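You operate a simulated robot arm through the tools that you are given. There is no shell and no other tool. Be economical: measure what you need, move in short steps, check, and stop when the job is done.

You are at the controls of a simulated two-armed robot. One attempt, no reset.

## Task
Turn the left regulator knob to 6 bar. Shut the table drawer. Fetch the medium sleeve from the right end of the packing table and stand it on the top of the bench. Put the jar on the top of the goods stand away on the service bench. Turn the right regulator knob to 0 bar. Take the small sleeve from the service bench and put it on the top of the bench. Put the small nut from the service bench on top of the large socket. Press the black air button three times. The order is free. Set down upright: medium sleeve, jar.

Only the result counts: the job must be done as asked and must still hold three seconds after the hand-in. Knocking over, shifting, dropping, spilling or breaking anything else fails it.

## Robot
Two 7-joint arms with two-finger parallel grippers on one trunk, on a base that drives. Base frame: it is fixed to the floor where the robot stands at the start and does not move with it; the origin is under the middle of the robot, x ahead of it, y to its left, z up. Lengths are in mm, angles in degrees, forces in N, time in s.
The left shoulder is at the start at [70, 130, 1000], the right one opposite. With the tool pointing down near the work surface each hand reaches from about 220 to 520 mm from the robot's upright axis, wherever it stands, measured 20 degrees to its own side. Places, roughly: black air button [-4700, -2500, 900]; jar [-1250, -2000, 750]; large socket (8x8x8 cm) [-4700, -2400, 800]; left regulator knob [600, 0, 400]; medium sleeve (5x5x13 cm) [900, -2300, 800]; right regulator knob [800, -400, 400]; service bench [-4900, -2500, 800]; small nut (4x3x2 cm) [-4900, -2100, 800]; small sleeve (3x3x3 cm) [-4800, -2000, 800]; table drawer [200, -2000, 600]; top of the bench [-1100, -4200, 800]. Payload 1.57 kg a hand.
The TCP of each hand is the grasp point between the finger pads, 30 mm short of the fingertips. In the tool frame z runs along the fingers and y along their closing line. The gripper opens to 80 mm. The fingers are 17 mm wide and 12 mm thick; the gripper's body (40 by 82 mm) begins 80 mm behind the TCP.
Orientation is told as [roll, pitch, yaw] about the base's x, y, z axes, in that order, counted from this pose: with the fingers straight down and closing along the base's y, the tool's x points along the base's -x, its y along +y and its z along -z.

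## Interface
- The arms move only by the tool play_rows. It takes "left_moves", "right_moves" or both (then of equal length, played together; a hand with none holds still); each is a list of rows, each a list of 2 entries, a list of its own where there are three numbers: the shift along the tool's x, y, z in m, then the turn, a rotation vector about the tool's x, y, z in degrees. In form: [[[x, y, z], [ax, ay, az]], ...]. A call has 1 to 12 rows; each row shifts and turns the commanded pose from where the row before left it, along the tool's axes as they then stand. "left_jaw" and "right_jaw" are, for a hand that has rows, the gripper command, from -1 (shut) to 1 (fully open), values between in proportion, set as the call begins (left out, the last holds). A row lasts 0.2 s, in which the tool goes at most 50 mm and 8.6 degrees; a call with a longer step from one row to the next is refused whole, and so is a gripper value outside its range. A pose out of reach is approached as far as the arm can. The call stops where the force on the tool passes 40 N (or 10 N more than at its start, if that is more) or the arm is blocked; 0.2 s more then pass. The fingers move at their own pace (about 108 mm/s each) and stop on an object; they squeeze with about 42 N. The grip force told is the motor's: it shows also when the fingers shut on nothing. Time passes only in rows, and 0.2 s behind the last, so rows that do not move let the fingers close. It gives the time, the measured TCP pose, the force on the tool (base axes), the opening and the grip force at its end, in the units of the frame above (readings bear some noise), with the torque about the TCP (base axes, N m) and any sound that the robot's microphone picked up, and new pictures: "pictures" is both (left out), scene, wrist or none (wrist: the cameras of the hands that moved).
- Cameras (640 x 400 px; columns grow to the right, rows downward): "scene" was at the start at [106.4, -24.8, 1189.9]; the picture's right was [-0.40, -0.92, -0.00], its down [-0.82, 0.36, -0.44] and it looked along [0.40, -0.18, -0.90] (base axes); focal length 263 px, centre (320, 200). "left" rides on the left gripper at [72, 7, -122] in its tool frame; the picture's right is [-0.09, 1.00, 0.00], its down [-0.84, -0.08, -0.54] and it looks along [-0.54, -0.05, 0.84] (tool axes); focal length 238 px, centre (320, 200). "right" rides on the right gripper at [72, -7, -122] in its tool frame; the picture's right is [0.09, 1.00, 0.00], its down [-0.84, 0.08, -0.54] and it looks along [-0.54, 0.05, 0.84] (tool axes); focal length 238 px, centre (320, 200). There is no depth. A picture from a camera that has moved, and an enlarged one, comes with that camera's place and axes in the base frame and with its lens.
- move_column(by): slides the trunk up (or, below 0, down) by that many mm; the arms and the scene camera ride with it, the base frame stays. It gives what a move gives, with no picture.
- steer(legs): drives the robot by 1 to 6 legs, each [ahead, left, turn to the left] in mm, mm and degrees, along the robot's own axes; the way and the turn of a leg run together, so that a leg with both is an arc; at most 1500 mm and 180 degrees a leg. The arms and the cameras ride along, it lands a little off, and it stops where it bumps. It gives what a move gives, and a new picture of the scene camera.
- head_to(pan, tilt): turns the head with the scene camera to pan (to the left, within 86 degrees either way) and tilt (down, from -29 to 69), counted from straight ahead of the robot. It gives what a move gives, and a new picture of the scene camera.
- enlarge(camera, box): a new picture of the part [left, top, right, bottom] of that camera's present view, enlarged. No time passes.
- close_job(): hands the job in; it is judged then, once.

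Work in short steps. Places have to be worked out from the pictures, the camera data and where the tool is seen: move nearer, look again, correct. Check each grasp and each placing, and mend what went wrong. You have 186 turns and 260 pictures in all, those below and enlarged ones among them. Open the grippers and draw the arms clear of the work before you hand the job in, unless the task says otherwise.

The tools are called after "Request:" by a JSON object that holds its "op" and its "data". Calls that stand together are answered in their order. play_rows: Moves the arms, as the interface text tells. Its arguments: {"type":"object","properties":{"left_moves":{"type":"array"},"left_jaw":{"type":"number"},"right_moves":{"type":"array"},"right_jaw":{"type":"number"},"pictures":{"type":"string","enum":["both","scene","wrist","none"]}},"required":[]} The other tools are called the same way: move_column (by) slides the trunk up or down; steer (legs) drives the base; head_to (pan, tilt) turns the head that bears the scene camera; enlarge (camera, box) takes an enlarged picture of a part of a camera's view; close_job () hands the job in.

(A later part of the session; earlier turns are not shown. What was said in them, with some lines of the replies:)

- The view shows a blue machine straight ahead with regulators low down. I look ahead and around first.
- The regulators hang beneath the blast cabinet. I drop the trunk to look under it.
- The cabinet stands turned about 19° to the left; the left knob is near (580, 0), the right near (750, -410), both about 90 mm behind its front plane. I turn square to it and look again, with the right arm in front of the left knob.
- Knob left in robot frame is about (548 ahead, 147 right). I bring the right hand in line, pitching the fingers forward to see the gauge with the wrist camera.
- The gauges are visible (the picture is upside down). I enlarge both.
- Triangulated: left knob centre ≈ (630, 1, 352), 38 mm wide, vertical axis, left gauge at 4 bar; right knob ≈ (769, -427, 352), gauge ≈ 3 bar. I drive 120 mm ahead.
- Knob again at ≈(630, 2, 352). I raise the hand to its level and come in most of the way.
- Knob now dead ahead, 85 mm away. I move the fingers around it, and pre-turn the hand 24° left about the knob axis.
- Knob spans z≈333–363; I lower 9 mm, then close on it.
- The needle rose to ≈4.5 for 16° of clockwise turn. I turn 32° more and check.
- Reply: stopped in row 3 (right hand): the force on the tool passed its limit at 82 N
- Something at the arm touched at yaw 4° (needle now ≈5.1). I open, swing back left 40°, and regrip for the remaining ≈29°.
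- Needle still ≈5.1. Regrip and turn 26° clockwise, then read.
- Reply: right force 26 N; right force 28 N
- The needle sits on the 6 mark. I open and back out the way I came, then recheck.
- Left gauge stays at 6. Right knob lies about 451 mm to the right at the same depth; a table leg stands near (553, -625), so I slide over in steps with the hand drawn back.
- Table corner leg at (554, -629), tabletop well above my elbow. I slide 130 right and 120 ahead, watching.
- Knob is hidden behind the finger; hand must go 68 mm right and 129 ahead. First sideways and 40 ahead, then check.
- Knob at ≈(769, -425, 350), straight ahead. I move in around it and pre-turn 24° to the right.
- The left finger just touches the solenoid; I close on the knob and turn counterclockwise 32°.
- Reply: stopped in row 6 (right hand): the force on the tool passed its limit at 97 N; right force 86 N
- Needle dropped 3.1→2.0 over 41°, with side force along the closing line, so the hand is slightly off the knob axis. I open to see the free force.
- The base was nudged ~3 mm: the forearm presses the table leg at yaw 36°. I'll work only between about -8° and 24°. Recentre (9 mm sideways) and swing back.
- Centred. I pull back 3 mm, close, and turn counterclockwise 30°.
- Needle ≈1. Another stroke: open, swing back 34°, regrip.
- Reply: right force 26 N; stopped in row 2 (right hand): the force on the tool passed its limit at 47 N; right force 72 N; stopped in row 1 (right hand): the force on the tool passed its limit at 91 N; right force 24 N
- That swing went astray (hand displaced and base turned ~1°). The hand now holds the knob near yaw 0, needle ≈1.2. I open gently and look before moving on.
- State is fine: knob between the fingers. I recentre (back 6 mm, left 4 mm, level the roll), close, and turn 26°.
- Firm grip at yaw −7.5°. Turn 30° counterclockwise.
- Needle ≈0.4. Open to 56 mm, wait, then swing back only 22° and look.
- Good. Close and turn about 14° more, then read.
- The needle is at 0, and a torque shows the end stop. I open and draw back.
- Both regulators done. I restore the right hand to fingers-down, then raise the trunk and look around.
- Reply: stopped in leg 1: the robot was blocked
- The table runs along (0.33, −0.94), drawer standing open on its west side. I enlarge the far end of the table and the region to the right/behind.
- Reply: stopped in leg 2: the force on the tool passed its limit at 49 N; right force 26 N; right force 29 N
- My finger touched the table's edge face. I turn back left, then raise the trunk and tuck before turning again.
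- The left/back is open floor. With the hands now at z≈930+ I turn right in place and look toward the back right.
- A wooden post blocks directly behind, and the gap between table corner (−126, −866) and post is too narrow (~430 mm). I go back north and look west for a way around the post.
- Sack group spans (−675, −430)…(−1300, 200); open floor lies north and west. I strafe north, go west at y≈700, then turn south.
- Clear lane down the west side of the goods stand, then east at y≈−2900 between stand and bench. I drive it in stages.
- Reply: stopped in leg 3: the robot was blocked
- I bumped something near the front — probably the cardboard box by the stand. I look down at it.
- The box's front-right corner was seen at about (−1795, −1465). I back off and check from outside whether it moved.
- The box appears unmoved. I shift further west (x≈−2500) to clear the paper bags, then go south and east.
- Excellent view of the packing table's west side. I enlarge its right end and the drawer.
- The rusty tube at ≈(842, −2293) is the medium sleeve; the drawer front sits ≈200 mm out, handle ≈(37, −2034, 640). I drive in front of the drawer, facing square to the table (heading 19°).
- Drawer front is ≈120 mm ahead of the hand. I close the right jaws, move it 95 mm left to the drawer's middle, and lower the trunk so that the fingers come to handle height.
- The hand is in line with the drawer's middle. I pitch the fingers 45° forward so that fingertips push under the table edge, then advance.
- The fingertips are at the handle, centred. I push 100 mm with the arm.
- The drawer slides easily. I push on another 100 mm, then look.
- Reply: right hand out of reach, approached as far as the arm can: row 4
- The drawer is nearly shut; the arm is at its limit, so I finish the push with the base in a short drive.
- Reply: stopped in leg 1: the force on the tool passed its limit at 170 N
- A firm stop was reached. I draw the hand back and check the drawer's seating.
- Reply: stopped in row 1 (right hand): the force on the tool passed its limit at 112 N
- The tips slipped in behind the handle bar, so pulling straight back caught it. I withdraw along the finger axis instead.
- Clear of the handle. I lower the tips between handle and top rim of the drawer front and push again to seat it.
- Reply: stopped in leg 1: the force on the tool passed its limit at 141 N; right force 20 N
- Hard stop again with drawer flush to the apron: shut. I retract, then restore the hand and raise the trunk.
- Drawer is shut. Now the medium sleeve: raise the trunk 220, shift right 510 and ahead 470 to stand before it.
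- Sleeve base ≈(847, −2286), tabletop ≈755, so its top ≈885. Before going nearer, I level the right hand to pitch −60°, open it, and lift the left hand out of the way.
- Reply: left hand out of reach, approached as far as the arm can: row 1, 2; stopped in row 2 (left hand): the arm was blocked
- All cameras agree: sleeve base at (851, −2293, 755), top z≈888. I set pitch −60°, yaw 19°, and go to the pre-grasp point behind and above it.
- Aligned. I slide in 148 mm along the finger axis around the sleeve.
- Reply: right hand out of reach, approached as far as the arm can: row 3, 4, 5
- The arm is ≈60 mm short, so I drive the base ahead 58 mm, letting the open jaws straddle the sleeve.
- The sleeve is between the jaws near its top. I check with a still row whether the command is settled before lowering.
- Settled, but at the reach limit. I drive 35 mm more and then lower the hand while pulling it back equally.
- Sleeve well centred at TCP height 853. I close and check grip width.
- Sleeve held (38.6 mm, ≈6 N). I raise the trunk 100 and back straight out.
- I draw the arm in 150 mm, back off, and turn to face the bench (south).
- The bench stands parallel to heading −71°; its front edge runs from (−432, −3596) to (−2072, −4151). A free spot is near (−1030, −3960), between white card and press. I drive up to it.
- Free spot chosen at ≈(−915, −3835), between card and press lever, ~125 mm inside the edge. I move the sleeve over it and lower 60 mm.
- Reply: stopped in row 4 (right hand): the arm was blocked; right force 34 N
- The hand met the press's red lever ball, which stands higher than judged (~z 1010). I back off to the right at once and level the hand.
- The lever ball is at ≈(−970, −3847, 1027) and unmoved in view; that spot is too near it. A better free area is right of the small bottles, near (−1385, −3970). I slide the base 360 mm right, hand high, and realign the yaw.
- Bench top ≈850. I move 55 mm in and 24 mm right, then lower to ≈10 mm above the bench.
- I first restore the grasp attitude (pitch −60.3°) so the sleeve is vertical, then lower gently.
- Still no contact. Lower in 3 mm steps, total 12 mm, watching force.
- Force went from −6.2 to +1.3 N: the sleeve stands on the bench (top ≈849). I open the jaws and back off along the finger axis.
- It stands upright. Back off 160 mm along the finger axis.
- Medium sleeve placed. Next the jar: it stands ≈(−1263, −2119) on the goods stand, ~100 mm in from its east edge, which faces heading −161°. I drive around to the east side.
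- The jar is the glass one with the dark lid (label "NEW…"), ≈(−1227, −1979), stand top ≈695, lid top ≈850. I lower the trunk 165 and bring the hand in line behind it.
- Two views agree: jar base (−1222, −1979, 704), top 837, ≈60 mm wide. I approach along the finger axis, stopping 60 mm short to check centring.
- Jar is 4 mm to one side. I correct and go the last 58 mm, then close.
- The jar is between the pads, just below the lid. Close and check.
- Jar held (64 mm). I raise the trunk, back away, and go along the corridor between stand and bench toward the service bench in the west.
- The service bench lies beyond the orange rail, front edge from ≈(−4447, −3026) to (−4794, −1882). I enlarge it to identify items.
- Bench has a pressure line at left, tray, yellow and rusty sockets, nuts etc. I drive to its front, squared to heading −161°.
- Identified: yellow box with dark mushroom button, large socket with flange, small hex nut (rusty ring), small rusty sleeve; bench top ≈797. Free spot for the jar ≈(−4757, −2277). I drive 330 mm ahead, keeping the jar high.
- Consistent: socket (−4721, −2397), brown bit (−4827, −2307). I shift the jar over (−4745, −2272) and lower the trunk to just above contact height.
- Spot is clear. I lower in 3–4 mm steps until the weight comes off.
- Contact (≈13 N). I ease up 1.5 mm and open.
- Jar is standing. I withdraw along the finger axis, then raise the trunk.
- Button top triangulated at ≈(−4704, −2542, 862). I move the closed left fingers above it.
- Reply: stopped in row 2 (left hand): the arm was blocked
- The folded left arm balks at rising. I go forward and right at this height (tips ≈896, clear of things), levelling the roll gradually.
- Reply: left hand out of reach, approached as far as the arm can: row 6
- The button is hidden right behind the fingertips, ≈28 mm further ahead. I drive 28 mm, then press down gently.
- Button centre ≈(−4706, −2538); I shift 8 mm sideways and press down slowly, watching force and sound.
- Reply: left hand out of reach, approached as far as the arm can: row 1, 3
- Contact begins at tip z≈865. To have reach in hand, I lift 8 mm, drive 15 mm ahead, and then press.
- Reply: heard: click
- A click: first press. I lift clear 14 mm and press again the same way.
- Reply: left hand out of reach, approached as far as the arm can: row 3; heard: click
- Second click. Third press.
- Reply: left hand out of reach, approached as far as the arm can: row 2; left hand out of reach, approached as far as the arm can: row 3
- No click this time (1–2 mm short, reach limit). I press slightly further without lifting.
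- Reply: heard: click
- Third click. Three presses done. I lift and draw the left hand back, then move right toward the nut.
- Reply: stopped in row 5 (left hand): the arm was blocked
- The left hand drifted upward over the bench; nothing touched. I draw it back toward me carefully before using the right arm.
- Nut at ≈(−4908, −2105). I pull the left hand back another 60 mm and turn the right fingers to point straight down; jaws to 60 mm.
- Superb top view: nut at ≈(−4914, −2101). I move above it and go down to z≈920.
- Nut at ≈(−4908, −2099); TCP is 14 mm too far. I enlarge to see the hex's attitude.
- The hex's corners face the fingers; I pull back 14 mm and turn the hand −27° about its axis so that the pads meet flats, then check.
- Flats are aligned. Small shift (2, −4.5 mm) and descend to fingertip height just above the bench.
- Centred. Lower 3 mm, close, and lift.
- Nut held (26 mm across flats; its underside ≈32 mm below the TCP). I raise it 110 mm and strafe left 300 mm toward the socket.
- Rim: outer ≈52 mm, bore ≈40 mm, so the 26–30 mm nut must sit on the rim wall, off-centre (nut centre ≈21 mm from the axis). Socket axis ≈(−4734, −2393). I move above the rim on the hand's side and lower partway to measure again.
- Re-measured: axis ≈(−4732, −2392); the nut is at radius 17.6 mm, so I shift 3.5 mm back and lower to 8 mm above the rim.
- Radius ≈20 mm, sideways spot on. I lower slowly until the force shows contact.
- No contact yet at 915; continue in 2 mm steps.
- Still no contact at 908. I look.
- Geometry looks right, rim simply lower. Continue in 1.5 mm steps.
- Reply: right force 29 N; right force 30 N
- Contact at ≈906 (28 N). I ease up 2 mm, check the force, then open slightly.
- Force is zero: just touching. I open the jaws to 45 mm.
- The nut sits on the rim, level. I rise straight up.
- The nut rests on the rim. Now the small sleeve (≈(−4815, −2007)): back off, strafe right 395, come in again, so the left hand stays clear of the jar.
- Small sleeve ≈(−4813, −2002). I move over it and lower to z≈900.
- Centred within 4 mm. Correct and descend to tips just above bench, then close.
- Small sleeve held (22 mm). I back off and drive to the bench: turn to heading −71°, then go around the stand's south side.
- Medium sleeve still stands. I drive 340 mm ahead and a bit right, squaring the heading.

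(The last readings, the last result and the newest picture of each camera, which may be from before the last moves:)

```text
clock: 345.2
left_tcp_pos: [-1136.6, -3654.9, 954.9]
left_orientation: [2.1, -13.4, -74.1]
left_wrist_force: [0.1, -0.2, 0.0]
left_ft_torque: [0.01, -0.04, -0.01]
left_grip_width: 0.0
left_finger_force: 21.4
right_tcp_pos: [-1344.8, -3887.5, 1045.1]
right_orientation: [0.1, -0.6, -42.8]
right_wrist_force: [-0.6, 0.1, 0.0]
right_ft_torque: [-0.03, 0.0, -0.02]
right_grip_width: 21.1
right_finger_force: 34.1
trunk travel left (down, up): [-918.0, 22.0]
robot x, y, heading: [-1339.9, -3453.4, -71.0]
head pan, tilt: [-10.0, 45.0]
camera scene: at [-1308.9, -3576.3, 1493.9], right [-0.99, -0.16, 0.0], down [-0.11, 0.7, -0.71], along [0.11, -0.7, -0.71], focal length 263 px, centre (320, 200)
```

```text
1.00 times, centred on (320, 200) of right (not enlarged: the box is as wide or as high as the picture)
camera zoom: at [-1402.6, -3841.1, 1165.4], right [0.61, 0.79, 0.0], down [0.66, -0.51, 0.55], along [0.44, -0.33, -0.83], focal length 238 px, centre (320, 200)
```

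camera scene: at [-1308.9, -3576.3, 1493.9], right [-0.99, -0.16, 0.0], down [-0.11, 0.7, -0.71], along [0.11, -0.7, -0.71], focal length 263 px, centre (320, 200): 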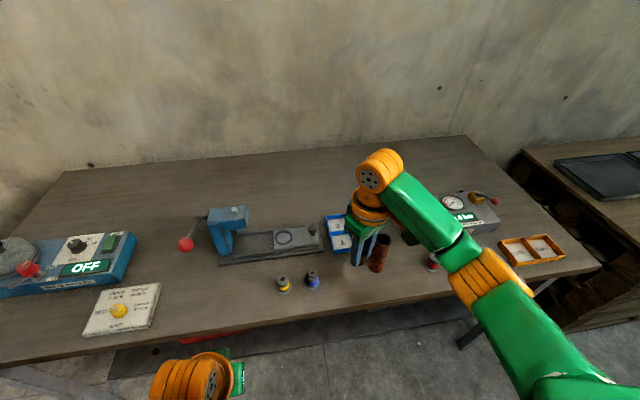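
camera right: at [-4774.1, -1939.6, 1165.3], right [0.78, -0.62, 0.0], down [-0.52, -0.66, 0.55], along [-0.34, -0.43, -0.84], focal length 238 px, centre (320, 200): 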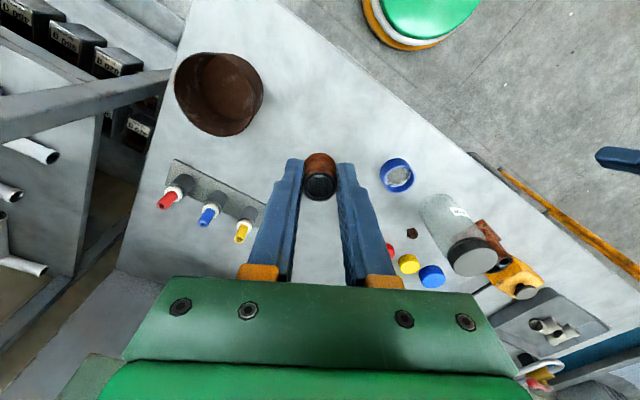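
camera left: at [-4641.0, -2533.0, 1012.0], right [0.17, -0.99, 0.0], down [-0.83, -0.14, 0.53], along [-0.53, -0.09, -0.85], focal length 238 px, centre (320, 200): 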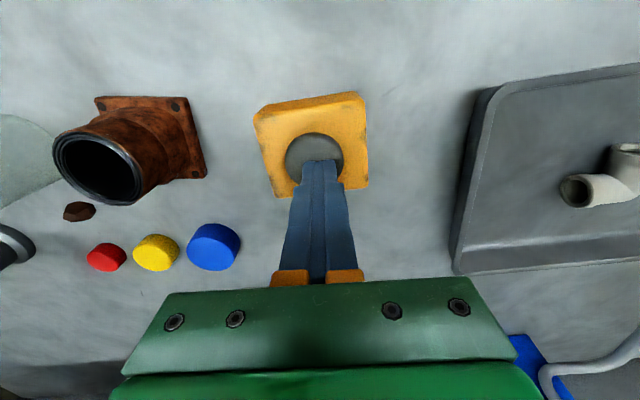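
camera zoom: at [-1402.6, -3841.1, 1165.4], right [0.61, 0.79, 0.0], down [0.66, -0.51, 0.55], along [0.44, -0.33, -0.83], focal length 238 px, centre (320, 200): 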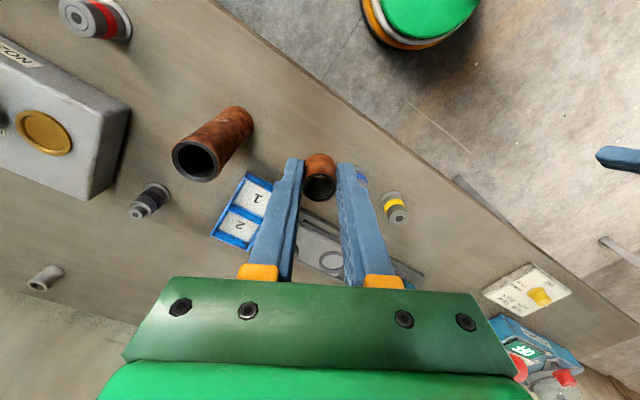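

Target ≈(−1315, −3925), ≥87 mm from medium sleeve, bottle and tray. I move over it and lower to ~15 mm above the bench.

Request:
{"op": "play_rows", "data": {"right_moves": [[[-0.024, -0.0035, 0], [0, 0, 0]], [[-0.0235, -0.0035, 0], [0, 0, 0]], [[0, 0, 0.045], [0, 0, 0]], [[0, 0, 0.045], [0, 0, 0]], [[0, 0, 0.045], [0, 0, 0]], [[0, 0, 0.01], [0, 0, 0]]], "pictures": "both"}}

```text
clock: 346.6
left_tcp_pos: [-1135.9, -3656.9, 952.7]
left_orientation: [2.1, -13.3, -74.1]
left_wrist_force: [-0.4, -0.6, 0.5]
left_ft_torque: [0.02, 0.02, 0.01]
left_grip_width: 0.1
left_finger_force: 21.2
right_tcp_pos: [-1313.4, -3924.5, 901.6]
right_orientation: [0.1, -0.6, -42.6]
right_wrist_force: [-0.4, -0.3, -1.7]
right_ft_torque: [0.04, 0.0, 0.02]
right_grip_width: 21.3
right_finger_force: 34.2
right hand out of reach, approached as far as the arm can: row 6
trunk travel left (down, up): [-918.0, 22.0]
robot x, y, heading: [-1334.5, -3452.6, -70.8]
head pan, tilt: [-10.0, 45.0]
camera scene: at [-1307.9, -3578.9, 1493.6], right [-0.99, -0.16, 0.0], down [-0.11, 0.7, -0.71], along [0.11, -0.7, -0.71], focal length 263 px, centre (320, 200)
camera right: at [-1372.3, -3878.1, 1020.9], right [0.61, 0.8, 0.0], down [0.66, -0.51, 0.55], along [0.44, -0.33, -0.83], focal length 238 px, centre (320, 200)
```

scene: 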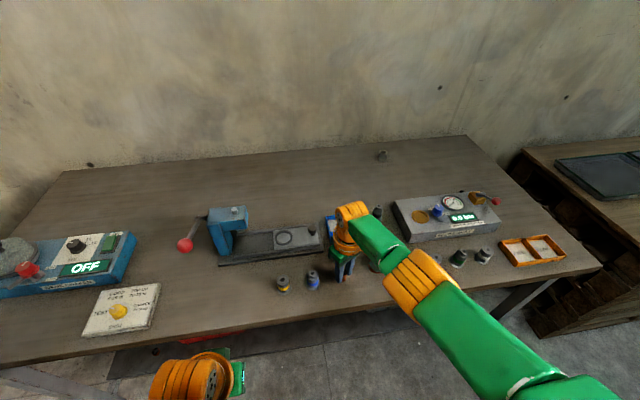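
right: 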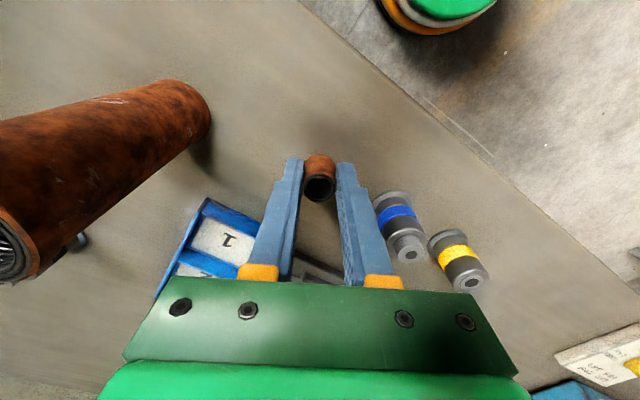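

The arm is at its downward reach; I lower by trunk: 12 mm, then check force.

Request:
{"op": "move_column", "data": {"by": -12}}

Request:
{"op": "move_column", "data": {"by": -3}}

```text
clock: 347.2
left_tcp_pos: [-1138.3, -3655.4, 941.8]
left_orientation: [2.1, -13.3, -74.1]
left_wrist_force: [0.5, 0.3, -0.3]
left_ft_torque: [0.01, 0.01, 0.02]
left_grip_width: 0.0
left_finger_force: 21.5
right_tcp_pos: [-1314.3, -3922.5, 890.1]
right_orientation: [0.1, -0.6, -42.8]
right_wrist_force: [0.3, 2.2, 4.4]
right_ft_torque: [0.07, 0.06, -0.05]
right_grip_width: 21.4
right_finger_force: 34.7
trunk travel left (down, up): [-906.0, 34.0]
robot x, y, heading: [-1334.9, -3453.4, -71.2]
head pan, tilt: [-10.0, 45.0]
```

```text
clock: 347.8
left_tcp_pos: [-1137.9, -3655.0, 939.3]
left_orientation: [2.1, -13.5, -74.0]
left_wrist_force: [0.3, -0.1, -0.1]
left_ft_torque: [0.01, -0.02, -0.02]
left_grip_width: 0.0
left_finger_force: 21.2
right_tcp_pos: [-1314.0, -3923.3, 888.9]
right_orientation: [-0.1, -0.9, -42.7]
right_wrist_force: [-1.7, -6.4, 25.7]
right_ft_torque: [-0.18, 0.07, -0.02]
right_grip_width: 21.3
right_finger_force: 34.7
trunk travel left (down, up): [-903.0, 37.0]
robot x, y, heading: [-1336.7, -3449.5, -71.0]
head pan, tilt: [-10.0, 45.0]
```

Contact (≈26 N). Ease up 2 mm, then open.

Request:
{"op": "move_column", "data": {"by": 2}}

Request:
{"op": "play_rows", "data": {"right_moves": [[[0, 0, 0], [0, 0, 0]], [[0, 0, 0], [0, 0, 0]]], "right_jaw": 0.1, "pictures": "wrist"}}

```text
clock: 348.3
left_tcp_pos: [-1138.1, -3654.8, 940.6]
left_orientation: [2.0, -13.4, -74.0]
left_wrist_force: [1.0, 0.0, -0.2]
left_ft_torque: [-0.01, -0.01, 0.02]
left_grip_width: 0.0
left_finger_force: 22.0
right_tcp_pos: [-1315.0, -3922.5, 890.1]
right_orientation: [0.0, -0.6, -42.7]
right_wrist_force: [0.9, -6.9, 19.6]
right_ft_torque: [-0.25, 0.05, 0.01]
right_grip_width: 21.2
right_finger_force: 34.4
trunk travel left (down, up): [-905.0, 35.0]
robot x, y, heading: [-1335.5, -3450.6, -71.0]
head pan, tilt: [-10.0, 45.0]
```

```text
clock: 348.9
left_tcp_pos: [-1137.8, -3656.6, 940.1]
left_orientation: [2.0, -13.3, -74.0]
left_wrist_force: [0.2, 0.0, 0.2]
left_ft_torque: [-0.02, -0.02, 0.01]
left_grip_width: 0.0
left_finger_force: 21.1
right_tcp_pos: [-1313.8, -3922.3, 887.8]
right_orientation: [0.2, -0.5, -42.7]
right_wrist_force: [-0.1, -0.2, -0.6]
right_ft_torque: [-0.01, -0.01, 0.03]
right_grip_width: 44.0
right_finger_force: 0.1
trunk travel left (down, up): [-905.0, 35.0]
robot x, y, heading: [-1335.3, -3452.6, -71.2]
head pan, tilt: [-10.0, 45.0]
camera right: at [-1372.5, -3877.2, 1008.2], right [0.61, 0.79, 0.0], down [0.66, -0.51, 0.55], along [0.44, -0.33, -0.84], focal length 238 px, centre (320, 200)
```

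right: 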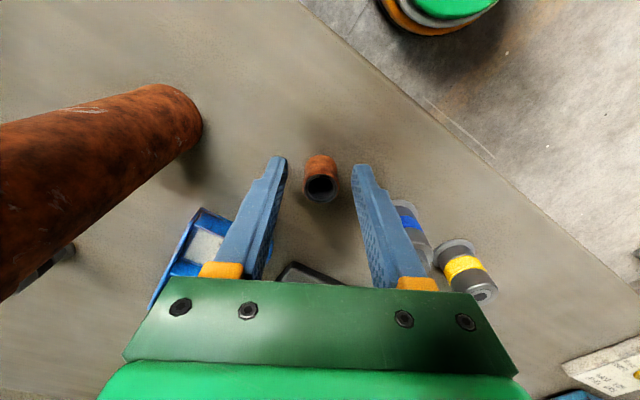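

Small sleeve stands on the bench. I rise straight up (trunk is limited, so by arm) and check.

Request:
{"op": "play_rows", "data": {"right_moves": [[[0, 0, -0.03], [0, 0, 0]], [[0, 0, -0.045], [0, 0, 0]], [[0, 0, -0.045], [0, 0, 0]], [[0, 0, -0.04], [0, 0, 0]]], "pictures": "wrist"}}

Request:
{"op": "steer", "data": {"legs": [[-450, 0, 0]]}}

```text
clock: 349.9
left_tcp_pos: [-1136.5, -3656.4, 939.7]
left_orientation: [2.1, -13.3, -74.1]
left_wrist_force: [-0.5, 0.3, -0.1]
left_ft_torque: [0.0, -0.01, 0.02]
left_grip_width: 0.0
left_finger_force: 21.2
right_tcp_pos: [-1315.1, -3920.8, 1049.4]
right_orientation: [0.2, -0.4, -42.6]
right_wrist_force: [0.5, 0.9, 0.1]
right_ft_torque: [0.0, 0.0, 0.01]
right_grip_width: 44.1
right_finger_force: 0.1
trunk travel left (down, up): [-905.0, 35.0]
robot x, y, heading: [-1336.8, -3450.2, -71.3]
head pan, tilt: [-10.0, 45.0]
camera right: at [-1373.2, -3874.6, 1169.5], right [0.61, 0.79, 0.0], down [0.66, -0.51, 0.55], along [0.44, -0.33, -0.84], focal length 238 px, centre (320, 200)
```

right: 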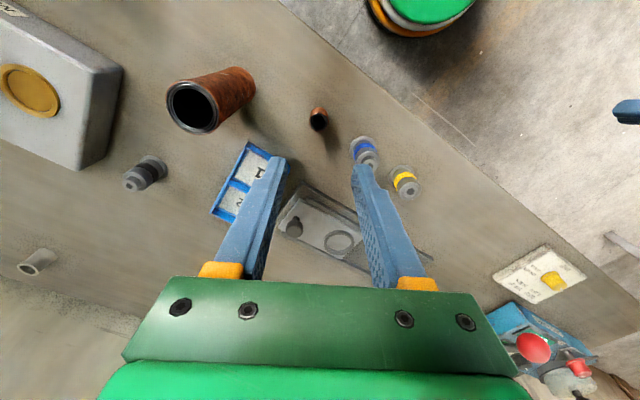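

```text
clock: 352.6
left_tcp_pos: [-1282.6, -3231.9, 938.5]
left_orientation: [2.1, -13.3, -74.2]
left_wrist_force: [-1.1, -0.3, -0.6]
left_ft_torque: [0.02, 0.01, -0.01]
left_grip_width: 0.1
left_finger_force: 21.8
right_tcp_pos: [-1461.4, -3496.2, 1048.3]
right_orientation: [0.2, -0.3, -42.7]
right_wrist_force: [-0.2, -0.2, 0.0]
right_ft_torque: [0.0, -0.02, -0.02]
right_grip_width: 43.8
right_finger_force: 0.2
trunk travel left (down, up): [-905.0, 35.0]
robot x, y, heading: [-1485.0, -3025.1, -71.0]
head pan, tilt: [-10.0, 45.0]
camera scene: at [-1453.6, -3154.2, 1480.4], right [-0.99, -0.15, 0.0], down [-0.11, 0.7, -0.71], along [0.11, -0.7, -0.71], focal length 263 px, centre (320, 200)
```

scene: 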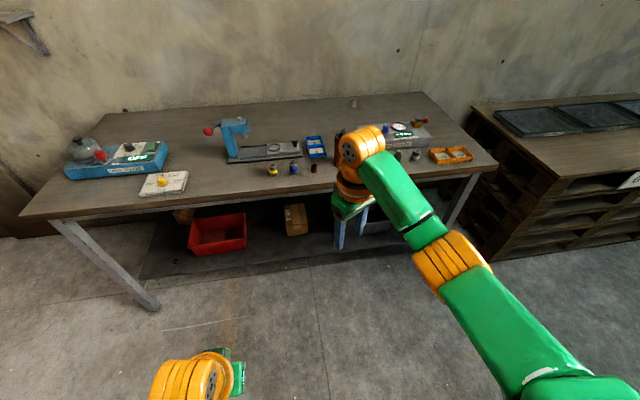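

All items are placed. I move off the stand a little, open the left gripper, and turn to take a last look at the service bench.

Request:
{"op": "play_rows", "data": {"left_moves": [[[0, 0, 0], [0, 0, 0]], [[0, 0, 0], [0, 0, 0]]], "right_moves": [[[0, 0, 0], [0, 0, 0]], [[0, 0, 0], [0, 0, 0]]], "left_jaw": 1, "right_jaw": 1, "pictures": "none"}}

Request:
{"op": "steer", "data": {"legs": [[150, 0, 0], [0, -500, 0], [0, 0, -60]]}}

Request:
{"op": "head_to", "data": {"pan": -58, "tilt": 12}}

```text
clock: 353.2
left_tcp_pos: [-1283.2, -3230.8, 939.3]
left_orientation: [2.0, -13.2, -74.2]
left_wrist_force: [-0.3, 0.3, 0.3]
left_ft_torque: [0.02, -0.01, 0.02]
left_grip_width: 79.9
left_finger_force: 0.1
right_tcp_pos: [-1462.0, -3495.1, 1049.3]
right_orientation: [0.1, -0.5, -42.9]
right_wrist_force: [-0.3, -0.1, -0.8]
right_ft_torque: [0.03, 0.0, 0.01]
right_grip_width: 80.0
right_finger_force: 0.0
trunk travel left (down, up): [-905.0, 35.0]
robot x, y, heading: [-1481.1, -3025.4, -71.6]
head pan, tilt: [-10.0, 45.0]
```

```text
clock: 359.8
left_tcp_pos: [-1991.6, -3598.6, 940.7]
left_orientation: [2.1, -13.4, -135.6]
left_wrist_force: [0.7, -0.1, -0.1]
left_ft_torque: [0.03, -0.01, 0.01]
left_grip_width: 80.1
left_finger_force: 0.0
right_tcp_pos: [-2308.5, -3566.7, 1049.0]
right_orientation: [0.3, -0.5, -104.2]
right_wrist_force: [-0.1, 0.2, -1.0]
right_ft_torque: [0.01, -0.01, 0.01]
right_grip_width: 80.0
right_finger_force: 0.1
trunk travel left (down, up): [-905.0, 35.0]
robot x, y, heading: [-1906.5, -3322.1, -132.6]
head pan, tilt: [-10.0, 45.0]
camera scene: at [-2004.8, -3411.4, 1480.6], right [-0.61, 0.79, 0.0], down [0.56, 0.43, -0.71], along [-0.56, -0.43, -0.71], focal length 263 px, centre (320, 200)
```

scene: 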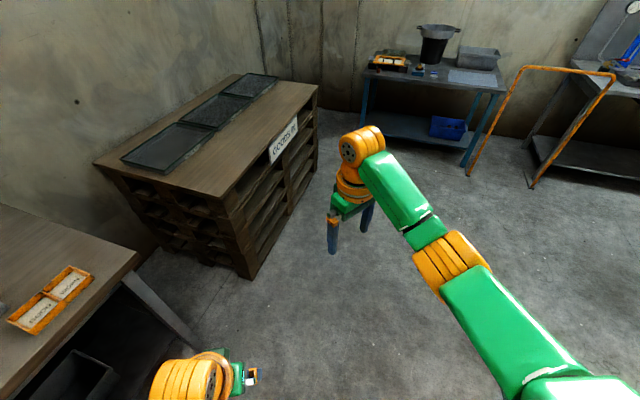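

```text
clock: 360.9
left_tcp_pos: [-1992.9, -3598.3, 938.7]
left_orientation: [2.1, -13.4, -135.5]
left_wrist_force: [-0.5, 0.0, 0.6]
left_ft_torque: [0.01, 0.0, 0.03]
left_grip_width: 80.2
left_finger_force: 0.2
right_tcp_pos: [-2309.3, -3568.3, 1048.6]
right_orientation: [0.2, -0.5, -104.2]
right_wrist_force: [0.2, -0.3, -0.6]
right_ft_torque: [-0.01, 0.04, 0.01]
right_grip_width: 79.9
right_finger_force: 0.1
trunk travel left (down, up): [-905.0, 35.0]
robot x, y, heading: [-1905.1, -3327.0, -132.5]
head pan, tilt: [-58.0, 12.0]
camera scene: at [-2032.0, -3344.8, 1532.3], right [0.18, 0.98, 0.0], down [0.2, -0.04, -0.98], along [-0.96, 0.18, -0.21], focal length 263 px, centre (320, 200)
```

scene: 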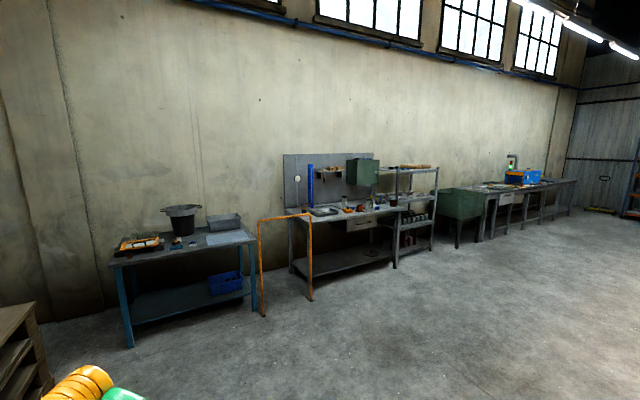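

Request:
{"op": "enlarge", "data": {"camera": "scene", "box": [325, 190, 393, 232]}}

```text
9.41 times, centred on (359, 211) of scene
camera zoom: at [-2032.0, -3344.8, 1532.3], right [0.18, 0.98, 0.0], down [0.2, -0.04, -0.98], along [-0.96, 0.18, -0.21], focal length 2473 px, centre (-47, 96)
```

zoom: 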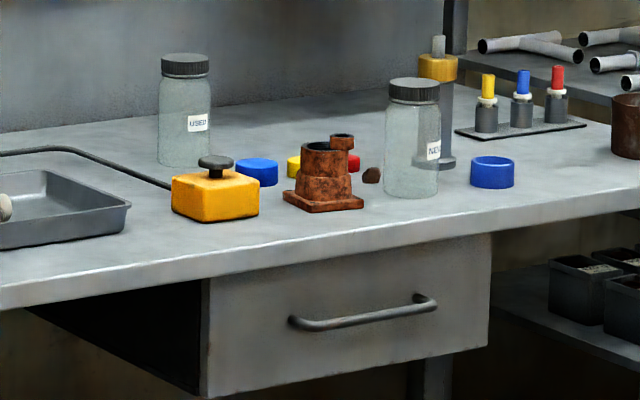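

The nut sits level on the socket's rim, the jar stands upright, the grippers are open, and both arms are clear. I hand in.

Request:
{"op": "close_job", "data": {}}

```text
The job is handed in.
```

I finished every step and handed the job in; the result isn't known yet.

- **Regulators:** the left one reads 6 bar and the right one reads 0 bar.
- **Drawer:** it is shut.
- **Bench:** both sleeves are standing on top of it.
- **Service bench:** the jar is standing there upright. The small nut rests on the large socket's rim, off-centre, because it would fall through the opening.
- **Air button:** I pressed it three times and heard a click each time.

Along the way I touched some other things. The base bumped the cardboard box by the goods stand, and a finger touched the packing table's edge. My forearm also pushed on a table leg (or something near it), and the hand hit the press lever on the bench. The box and lever looked unmoved when I checked. I didn't check the table.
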